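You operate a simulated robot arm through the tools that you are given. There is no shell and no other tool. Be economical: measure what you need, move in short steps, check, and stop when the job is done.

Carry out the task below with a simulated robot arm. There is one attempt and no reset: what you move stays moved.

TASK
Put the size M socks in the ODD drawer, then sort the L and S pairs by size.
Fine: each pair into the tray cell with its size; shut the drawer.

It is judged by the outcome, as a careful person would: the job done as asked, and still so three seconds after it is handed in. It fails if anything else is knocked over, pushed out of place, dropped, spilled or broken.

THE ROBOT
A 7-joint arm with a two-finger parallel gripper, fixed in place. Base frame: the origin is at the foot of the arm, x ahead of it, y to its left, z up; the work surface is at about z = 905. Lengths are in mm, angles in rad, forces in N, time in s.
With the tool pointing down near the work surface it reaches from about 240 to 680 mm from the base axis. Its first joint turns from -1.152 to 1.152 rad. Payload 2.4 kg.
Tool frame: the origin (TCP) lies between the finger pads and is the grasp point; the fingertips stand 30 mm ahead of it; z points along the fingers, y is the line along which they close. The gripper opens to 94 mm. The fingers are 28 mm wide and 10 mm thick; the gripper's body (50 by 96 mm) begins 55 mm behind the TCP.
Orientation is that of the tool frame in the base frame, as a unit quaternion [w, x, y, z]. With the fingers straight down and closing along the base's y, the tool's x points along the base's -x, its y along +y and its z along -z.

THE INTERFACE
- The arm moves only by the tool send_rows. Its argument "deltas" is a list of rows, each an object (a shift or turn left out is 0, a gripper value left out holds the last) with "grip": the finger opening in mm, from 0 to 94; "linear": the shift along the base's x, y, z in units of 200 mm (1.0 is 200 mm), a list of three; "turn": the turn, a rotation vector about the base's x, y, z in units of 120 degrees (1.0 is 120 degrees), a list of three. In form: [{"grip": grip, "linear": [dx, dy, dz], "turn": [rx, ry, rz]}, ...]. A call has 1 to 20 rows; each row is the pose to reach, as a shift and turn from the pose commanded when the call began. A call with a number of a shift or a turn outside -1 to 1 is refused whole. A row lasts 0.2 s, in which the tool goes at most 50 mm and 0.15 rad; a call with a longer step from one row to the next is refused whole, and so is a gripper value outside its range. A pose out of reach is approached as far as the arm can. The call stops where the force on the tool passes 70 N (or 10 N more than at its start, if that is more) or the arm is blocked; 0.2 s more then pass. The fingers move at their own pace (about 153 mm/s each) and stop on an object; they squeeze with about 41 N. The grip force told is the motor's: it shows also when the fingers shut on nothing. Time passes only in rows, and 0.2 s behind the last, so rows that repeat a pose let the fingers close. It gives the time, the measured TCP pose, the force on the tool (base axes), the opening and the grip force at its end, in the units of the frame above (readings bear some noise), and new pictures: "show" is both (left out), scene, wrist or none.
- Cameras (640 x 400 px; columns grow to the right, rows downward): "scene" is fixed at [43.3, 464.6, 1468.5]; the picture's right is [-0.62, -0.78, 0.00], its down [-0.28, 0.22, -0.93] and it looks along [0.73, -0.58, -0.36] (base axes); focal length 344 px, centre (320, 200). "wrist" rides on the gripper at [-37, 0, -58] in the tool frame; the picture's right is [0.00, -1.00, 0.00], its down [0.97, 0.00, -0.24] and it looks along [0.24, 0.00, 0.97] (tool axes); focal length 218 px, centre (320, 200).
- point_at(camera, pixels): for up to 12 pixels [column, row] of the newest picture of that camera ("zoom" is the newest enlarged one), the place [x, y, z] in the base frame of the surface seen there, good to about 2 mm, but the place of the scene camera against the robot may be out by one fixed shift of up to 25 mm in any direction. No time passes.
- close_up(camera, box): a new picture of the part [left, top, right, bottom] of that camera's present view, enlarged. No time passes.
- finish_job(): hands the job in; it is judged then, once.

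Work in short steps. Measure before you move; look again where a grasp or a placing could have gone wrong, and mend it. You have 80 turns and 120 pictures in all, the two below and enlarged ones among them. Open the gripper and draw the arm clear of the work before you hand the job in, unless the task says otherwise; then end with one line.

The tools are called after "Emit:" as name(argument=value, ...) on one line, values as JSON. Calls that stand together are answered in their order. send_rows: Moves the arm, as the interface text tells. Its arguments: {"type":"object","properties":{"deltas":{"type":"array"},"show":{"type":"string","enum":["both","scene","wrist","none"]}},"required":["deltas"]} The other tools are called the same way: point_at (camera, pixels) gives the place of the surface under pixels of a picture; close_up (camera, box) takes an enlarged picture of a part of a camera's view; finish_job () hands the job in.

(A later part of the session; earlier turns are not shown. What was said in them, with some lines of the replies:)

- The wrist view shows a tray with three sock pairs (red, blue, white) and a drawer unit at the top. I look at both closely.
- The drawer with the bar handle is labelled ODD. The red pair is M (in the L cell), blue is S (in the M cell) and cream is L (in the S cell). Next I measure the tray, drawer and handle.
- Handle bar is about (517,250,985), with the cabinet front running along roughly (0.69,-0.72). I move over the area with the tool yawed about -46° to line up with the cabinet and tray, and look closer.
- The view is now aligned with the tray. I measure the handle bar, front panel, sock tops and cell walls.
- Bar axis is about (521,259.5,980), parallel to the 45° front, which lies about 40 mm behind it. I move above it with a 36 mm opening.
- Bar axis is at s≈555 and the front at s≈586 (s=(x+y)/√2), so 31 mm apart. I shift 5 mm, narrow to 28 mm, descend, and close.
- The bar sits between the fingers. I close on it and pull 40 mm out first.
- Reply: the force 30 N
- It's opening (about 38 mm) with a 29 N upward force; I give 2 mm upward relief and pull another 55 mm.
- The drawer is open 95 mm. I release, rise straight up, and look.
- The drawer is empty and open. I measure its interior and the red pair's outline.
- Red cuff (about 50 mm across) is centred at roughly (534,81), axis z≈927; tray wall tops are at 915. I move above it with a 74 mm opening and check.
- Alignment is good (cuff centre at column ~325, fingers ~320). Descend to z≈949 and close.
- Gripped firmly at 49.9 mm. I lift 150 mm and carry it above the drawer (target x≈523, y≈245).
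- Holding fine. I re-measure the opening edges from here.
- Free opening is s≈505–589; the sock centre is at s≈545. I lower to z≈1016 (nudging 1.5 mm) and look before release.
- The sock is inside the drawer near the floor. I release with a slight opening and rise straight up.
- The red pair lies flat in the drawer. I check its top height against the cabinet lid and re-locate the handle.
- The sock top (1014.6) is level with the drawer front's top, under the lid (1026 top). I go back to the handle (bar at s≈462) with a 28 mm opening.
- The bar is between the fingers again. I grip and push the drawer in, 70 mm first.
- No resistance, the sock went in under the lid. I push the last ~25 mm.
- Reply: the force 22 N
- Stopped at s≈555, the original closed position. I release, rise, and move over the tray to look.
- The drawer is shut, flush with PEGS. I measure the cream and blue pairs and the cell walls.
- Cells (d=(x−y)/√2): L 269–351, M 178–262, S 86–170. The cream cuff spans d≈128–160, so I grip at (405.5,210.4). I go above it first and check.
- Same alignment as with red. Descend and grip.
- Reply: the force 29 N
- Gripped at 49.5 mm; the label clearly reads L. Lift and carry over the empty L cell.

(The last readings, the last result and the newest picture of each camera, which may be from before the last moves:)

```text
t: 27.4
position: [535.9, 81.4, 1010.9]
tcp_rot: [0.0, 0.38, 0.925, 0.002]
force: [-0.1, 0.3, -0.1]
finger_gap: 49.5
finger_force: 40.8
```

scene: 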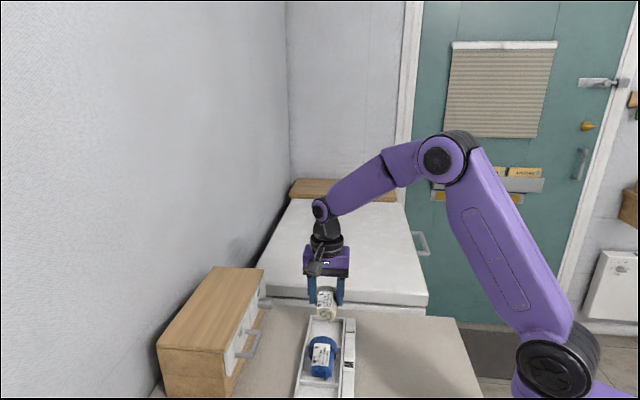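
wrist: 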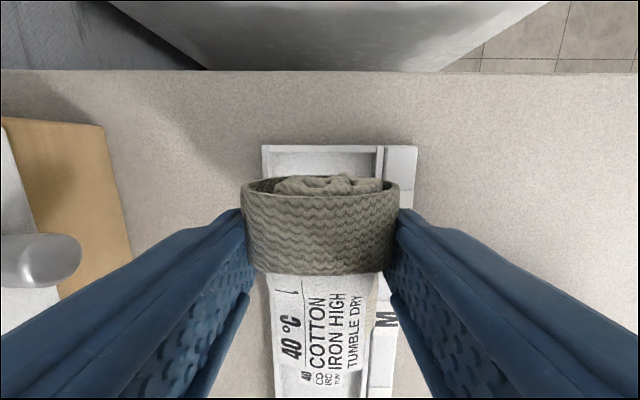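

Over the L cell; lower to the grasp height.

Emit:
send_rows(deltas=[{"linear": [-0.005, -0.003, -0.15]}, {"linear": [-0.005, -0.003, -0.27]}, {"linear": [-0.005, -0.003, -0.285]}, {"linear": [-0.005, -0.003, -0.285]}])

Emit:
close_up(camera="scene", box=[260, 300, 400, 400])

```text
t: 28.4
position: [534.2, 80.6, 953.5]
tcp_rot: [0.0, 0.38, 0.925, 0.002]
force: [-0.4, 0.0, -0.6]
finger_gap: 49.3
finger_force: 40.8
```

scene: 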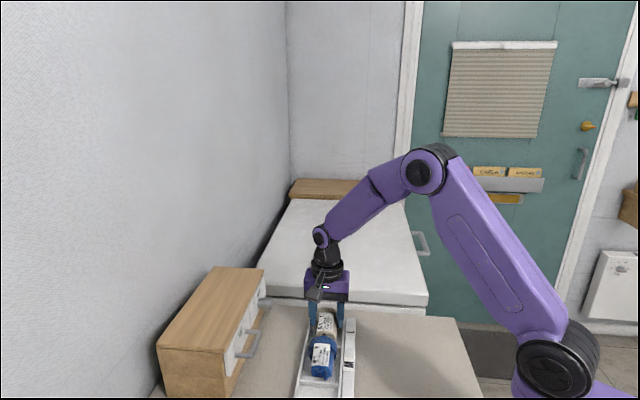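
wrist: 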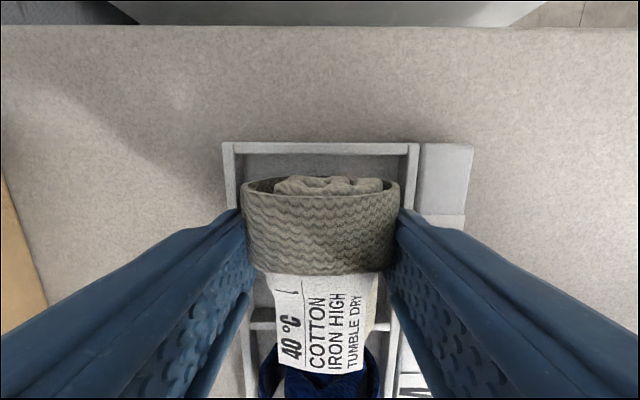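

```text
4.00 times, centred on (330, 350) of scene
```

zoom: 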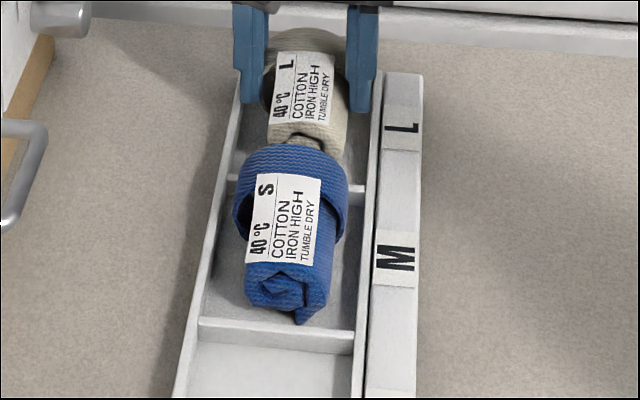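

Cream is in the L cell; blue undisturbed. Lower 2 mm, release, rise and look over the tray.

Emit:
send_rows(deltas=[{"linear": [0, 0, -0.01]}, {"grip": 64, "linear": [0, 0, -0.01]}, {"grip": 70, "linear": [0, 0, -0.01]}, {"linear": [0, 0, 0.15]}, {"linear": [0, 0, 0.35]}, {"linear": [-0.1, 0.1, 0.5]}, {"linear": [-0.22, 0.22, 0.65]}, {"linear": [-0.33, 0.33, 0.75]}, {"linear": [-0.38, 0.38, 0.85]}, {"grip": 74, "linear": [-0.38, 0.38, 0.85]}])

Emit:
close_up(camera="wrist", box=[260, 0, 430, 260])

```text
t: 30.6
position: [458.1, 157.9, 1124.4]
tcp_rot: [0.001, 0.38, 0.925, 0.001]
force: [-0.6, -0.3, 0.2]
finger_gap: 74.1
finger_force: 0.0
```

scene: 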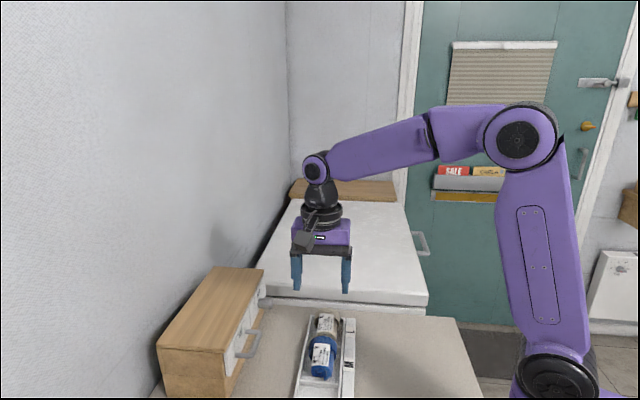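
wrist: 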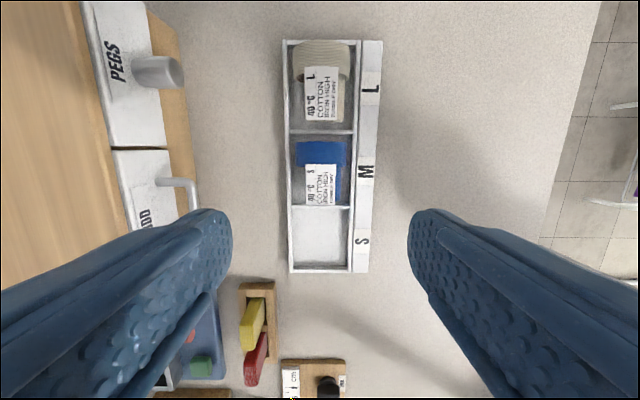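

```text
1.54 times, centred on (345, 130) of wrist
```

zoom: 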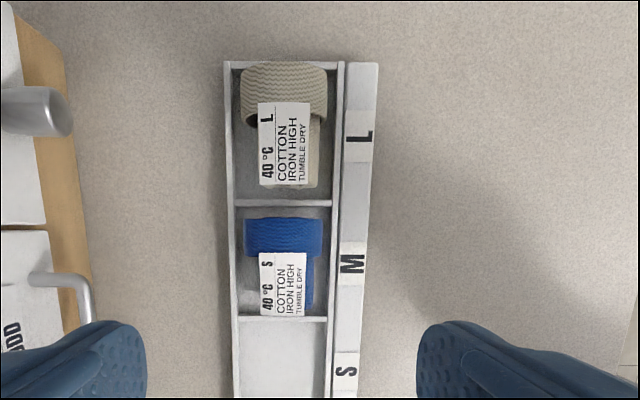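

Cream sits flat in L. Now I descend on blue's cuff at about (471,145.7), pausing above.

Emit:
send_rows(deltas=[{"linear": [0.032, -0.03, -0.2]}, {"linear": [0.064, -0.06, -0.4]}, {"linear": [0.064, -0.06, -0.58]}, {"linear": [0.064, -0.06, -0.58]}], show="wrist")

```text
t: 31.6
position: [470.5, 144.4, 1008.1]
tcp_rot: [0.0, 0.38, 0.925, 0.001]
force: [-0.4, 0.5, -0.2]
finger_gap: 74.0
finger_force: 0.0
```

wrist: 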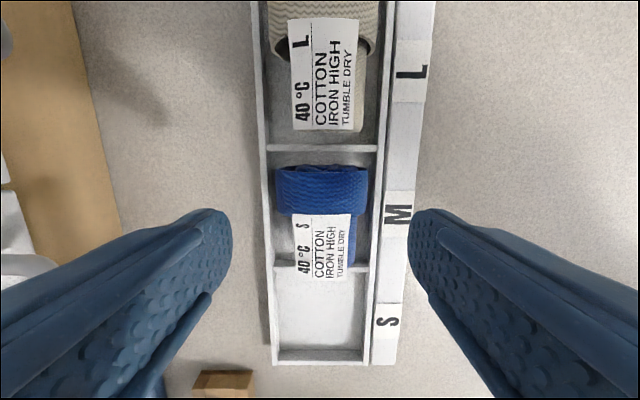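

Aligned as before. Descend and grip.

Emit:
send_rows(deltas=[{"linear": [0, 0, -0.15]}, {"linear": [0, 0, -0.28]}, {"grip": 30, "linear": [0, 0, -0.285]}, {"grip": 20, "linear": [0, 0, -0.285]}, {"grip": 20, "linear": [0, 0, -0.285]}], show="wrist")

```text
t: 32.8
position: [471.0, 143.0, 951.9]
tcp_rot: [0.0, 0.38, 0.925, 0.001]
force: [-3.7, -2.5, 15.5]
finger_gap: 50.0
finger_force: 40.5
```

wrist: 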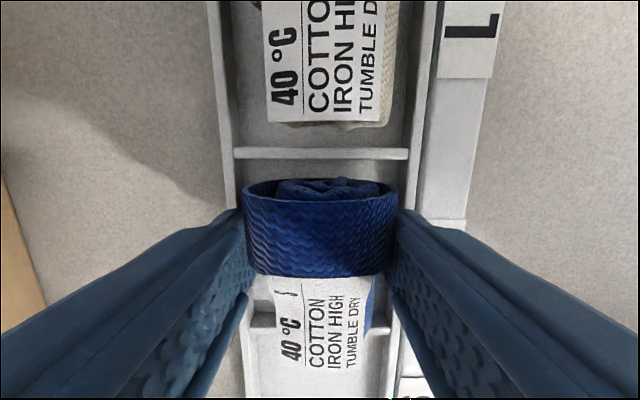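

Gripped at 50 mm. Lift and carry to the S cell (target about (406,210)).

Emit:
send_rows(deltas=[{"linear": [0, 0, 0.1]}, {"linear": [0, 0, 0.25]}, {"linear": [0, 0, 0.35]}, {"linear": [-0.11, 0.112, 0.35]}, {"linear": [-0.22, 0.224, 0.35]}, {"linear": [-0.3235, 0.3305, 0.35]}, {"linear": [-0.3235, 0.3305, 0.2]}, {"linear": [-0.3235, 0.3305, 0.1]}, {"linear": [-0.3235, 0.3305, 0.1]}])

Emit:
close_up(camera="scene", box=[260, 300, 400, 400])

```text
t: 34.8
position: [407.8, 210.5, 971.5]
tcp_rot: [0.001, 0.381, 0.925, 0.001]
force: [0.0, -0.1, -0.3]
finger_gap: 49.9
finger_force: 41.0
```

scene: 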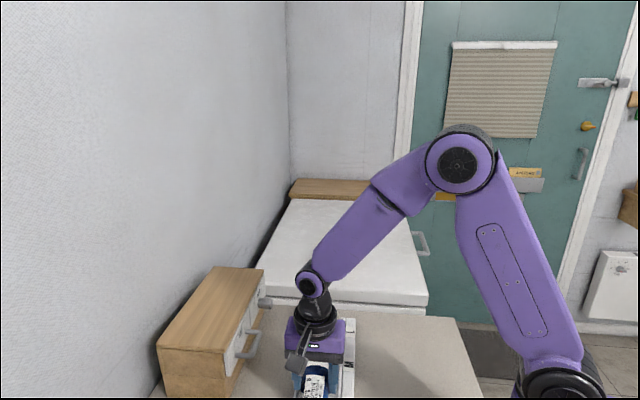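
wrist: 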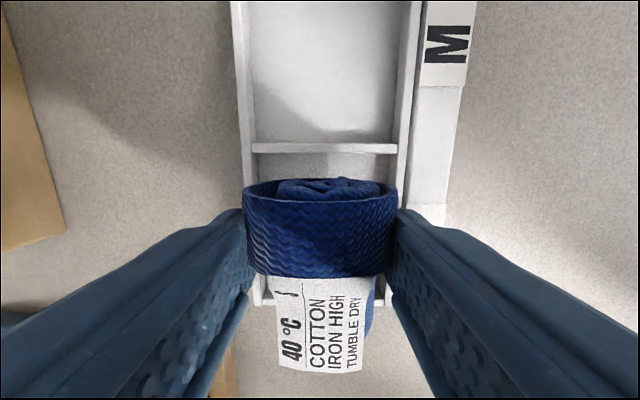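

```text
4.00 times, centred on (330, 350) of scene
```

zoom: 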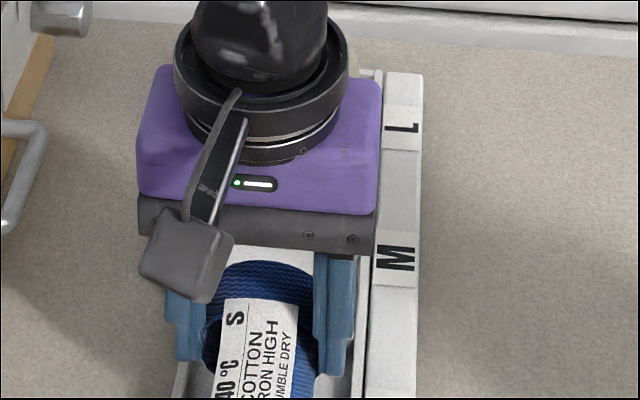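

Within the S cell outline. Lower 19 mm, release, and rise, ending at a viewing position.

Emit:
send_rows(deltas=[{"linear": [0, 0, -0.07]}, {"linear": [0, 0, -0.1]}, {"grip": 64, "linear": [0, 0, -0.1]}, {"grip": 70, "linear": [0, 0, -0.1]}, {"linear": [0, 0, 0.05]}, {"linear": [0, 0, 0.25]}, {"linear": [0, 0, 0.45]}, {"linear": [0, -0.15, 0.6]}, {"linear": [-0.1, -0.3, 0.8]}, {"linear": [-0.1, -0.4, 0.95]}, {"linear": [-0.1, -0.4, 1.0]}])

Emit:
close_up(camera="scene", box=[150, 250, 390, 400])

Emit:
close_up(camera="wrist", box=[120, 0, 400, 230])

```text
refused: row 9 steps farther than a row can; nothing moved
```

```text
2.67 times, centred on (270, 325) of scene
```

zoom: 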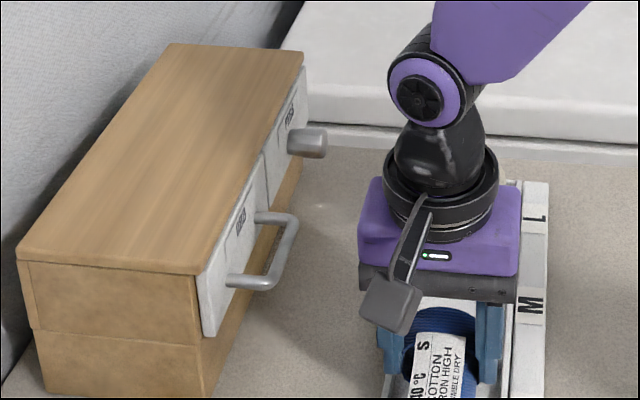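

```text
1.74 times, centred on (260, 115) of wrist
```

zoom: 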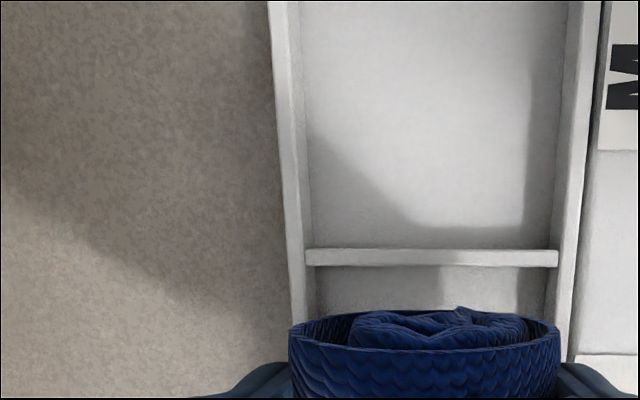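

One step was too long; resend with shorter steps.

Emit:
send_rows(deltas=[{"linear": [0, 0, -0.07]}, {"linear": [0, 0, -0.1]}, {"grip": 64, "linear": [0, 0, -0.1]}, {"grip": 70, "linear": [0, 0, -0.1]}, {"linear": [0, 0, 0.05]}, {"linear": [0, 0, 0.25]}, {"linear": [0, 0, 0.45]}, {"linear": [-0.03, -0.1, 0.6]}, {"linear": [-0.06, -0.22, 0.75]}, {"linear": [-0.1, -0.33, 0.88]}, {"linear": [-0.1, -0.4, 1.0]}, {"linear": [-0.1, -0.4, 1.0]}])

Emit:
close_up(camera="scene", box=[150, 250, 390, 400])

Emit:
close_up(camera="wrist", box=[120, 0, 400, 230])

```text
t: 37.4
position: [383.3, 130.2, 1170.0]
tcp_rot: [0.0, 0.38, 0.925, 0.001]
force: [-0.3, -0.1, -0.6]
finger_gap: 70.1
finger_force: 0.1
```

scene: 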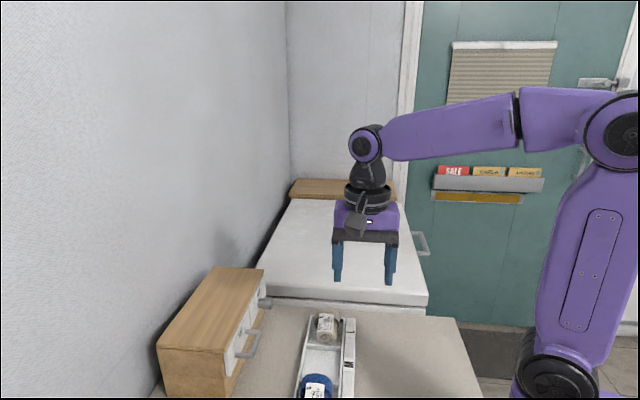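
wrist: 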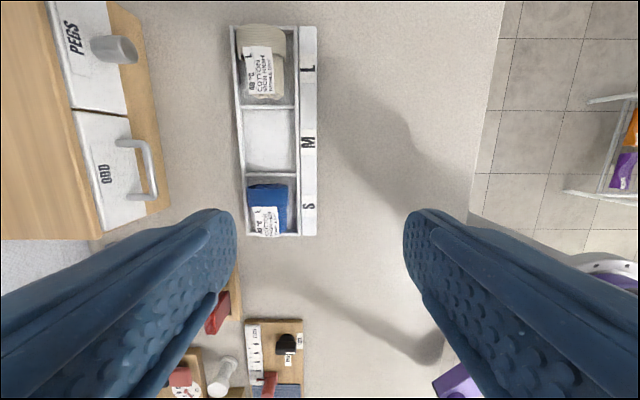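

```text
2.67 times, centred on (270, 325) of scene
```

zoom: 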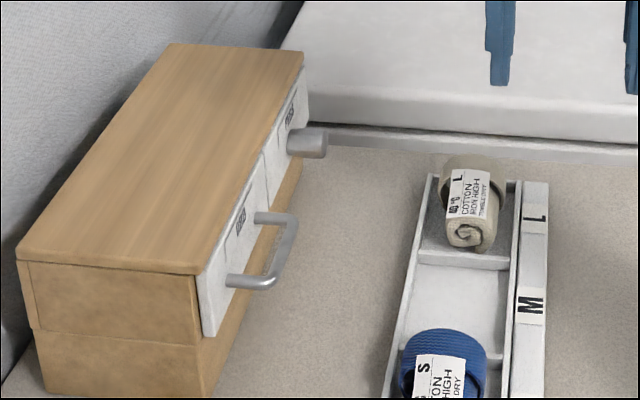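

```text
1.74 times, centred on (260, 115) of wrist
```

zoom: 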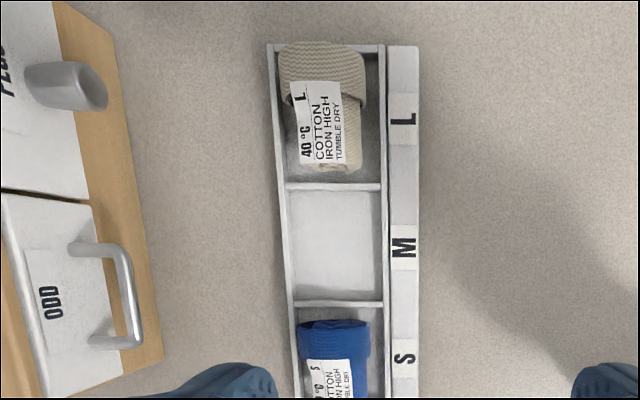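

Both pairs are in their cells and the drawer is shut. One check of the blue pair's and drawer's positions.

Emit:
point_at(camera="wrist", pixels=[[268, 188], [265, 234], [263, 30], [266, 94], [98, 105], [125, 150], [152, 170], [272, 238], [240, 40], [285, 45]])

Emit:
close_up(camera="wrist", box=[210, 10, 340, 250])

```text
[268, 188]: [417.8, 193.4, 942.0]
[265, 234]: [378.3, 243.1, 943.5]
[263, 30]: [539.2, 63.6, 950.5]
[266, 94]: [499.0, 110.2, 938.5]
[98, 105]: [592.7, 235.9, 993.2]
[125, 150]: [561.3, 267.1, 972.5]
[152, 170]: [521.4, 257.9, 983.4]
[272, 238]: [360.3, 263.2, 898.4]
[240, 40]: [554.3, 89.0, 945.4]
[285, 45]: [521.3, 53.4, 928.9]
```

```text
1.67 times, centred on (275, 130) of wrist
```

zoom: 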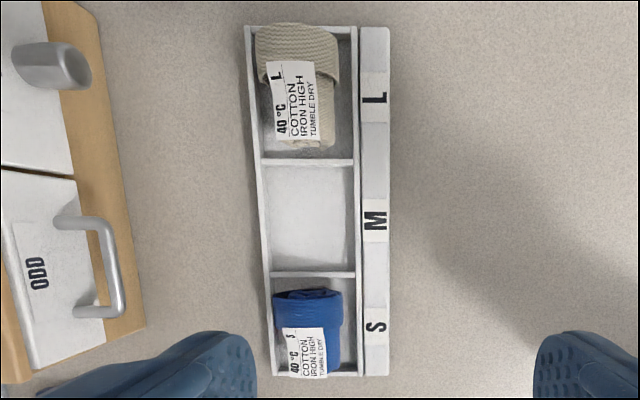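

Everything is in place: cream (L) in L, blue (S) in S, the ODD drawer shut, the gripper open and clear.

Emit:
finish_job()

```text
The job is handed in.
```

The size M (red) socks are in the ODD drawer and it is shut; the L (cream) and S (blue) pairs are in the tray cells marked with their sizes.
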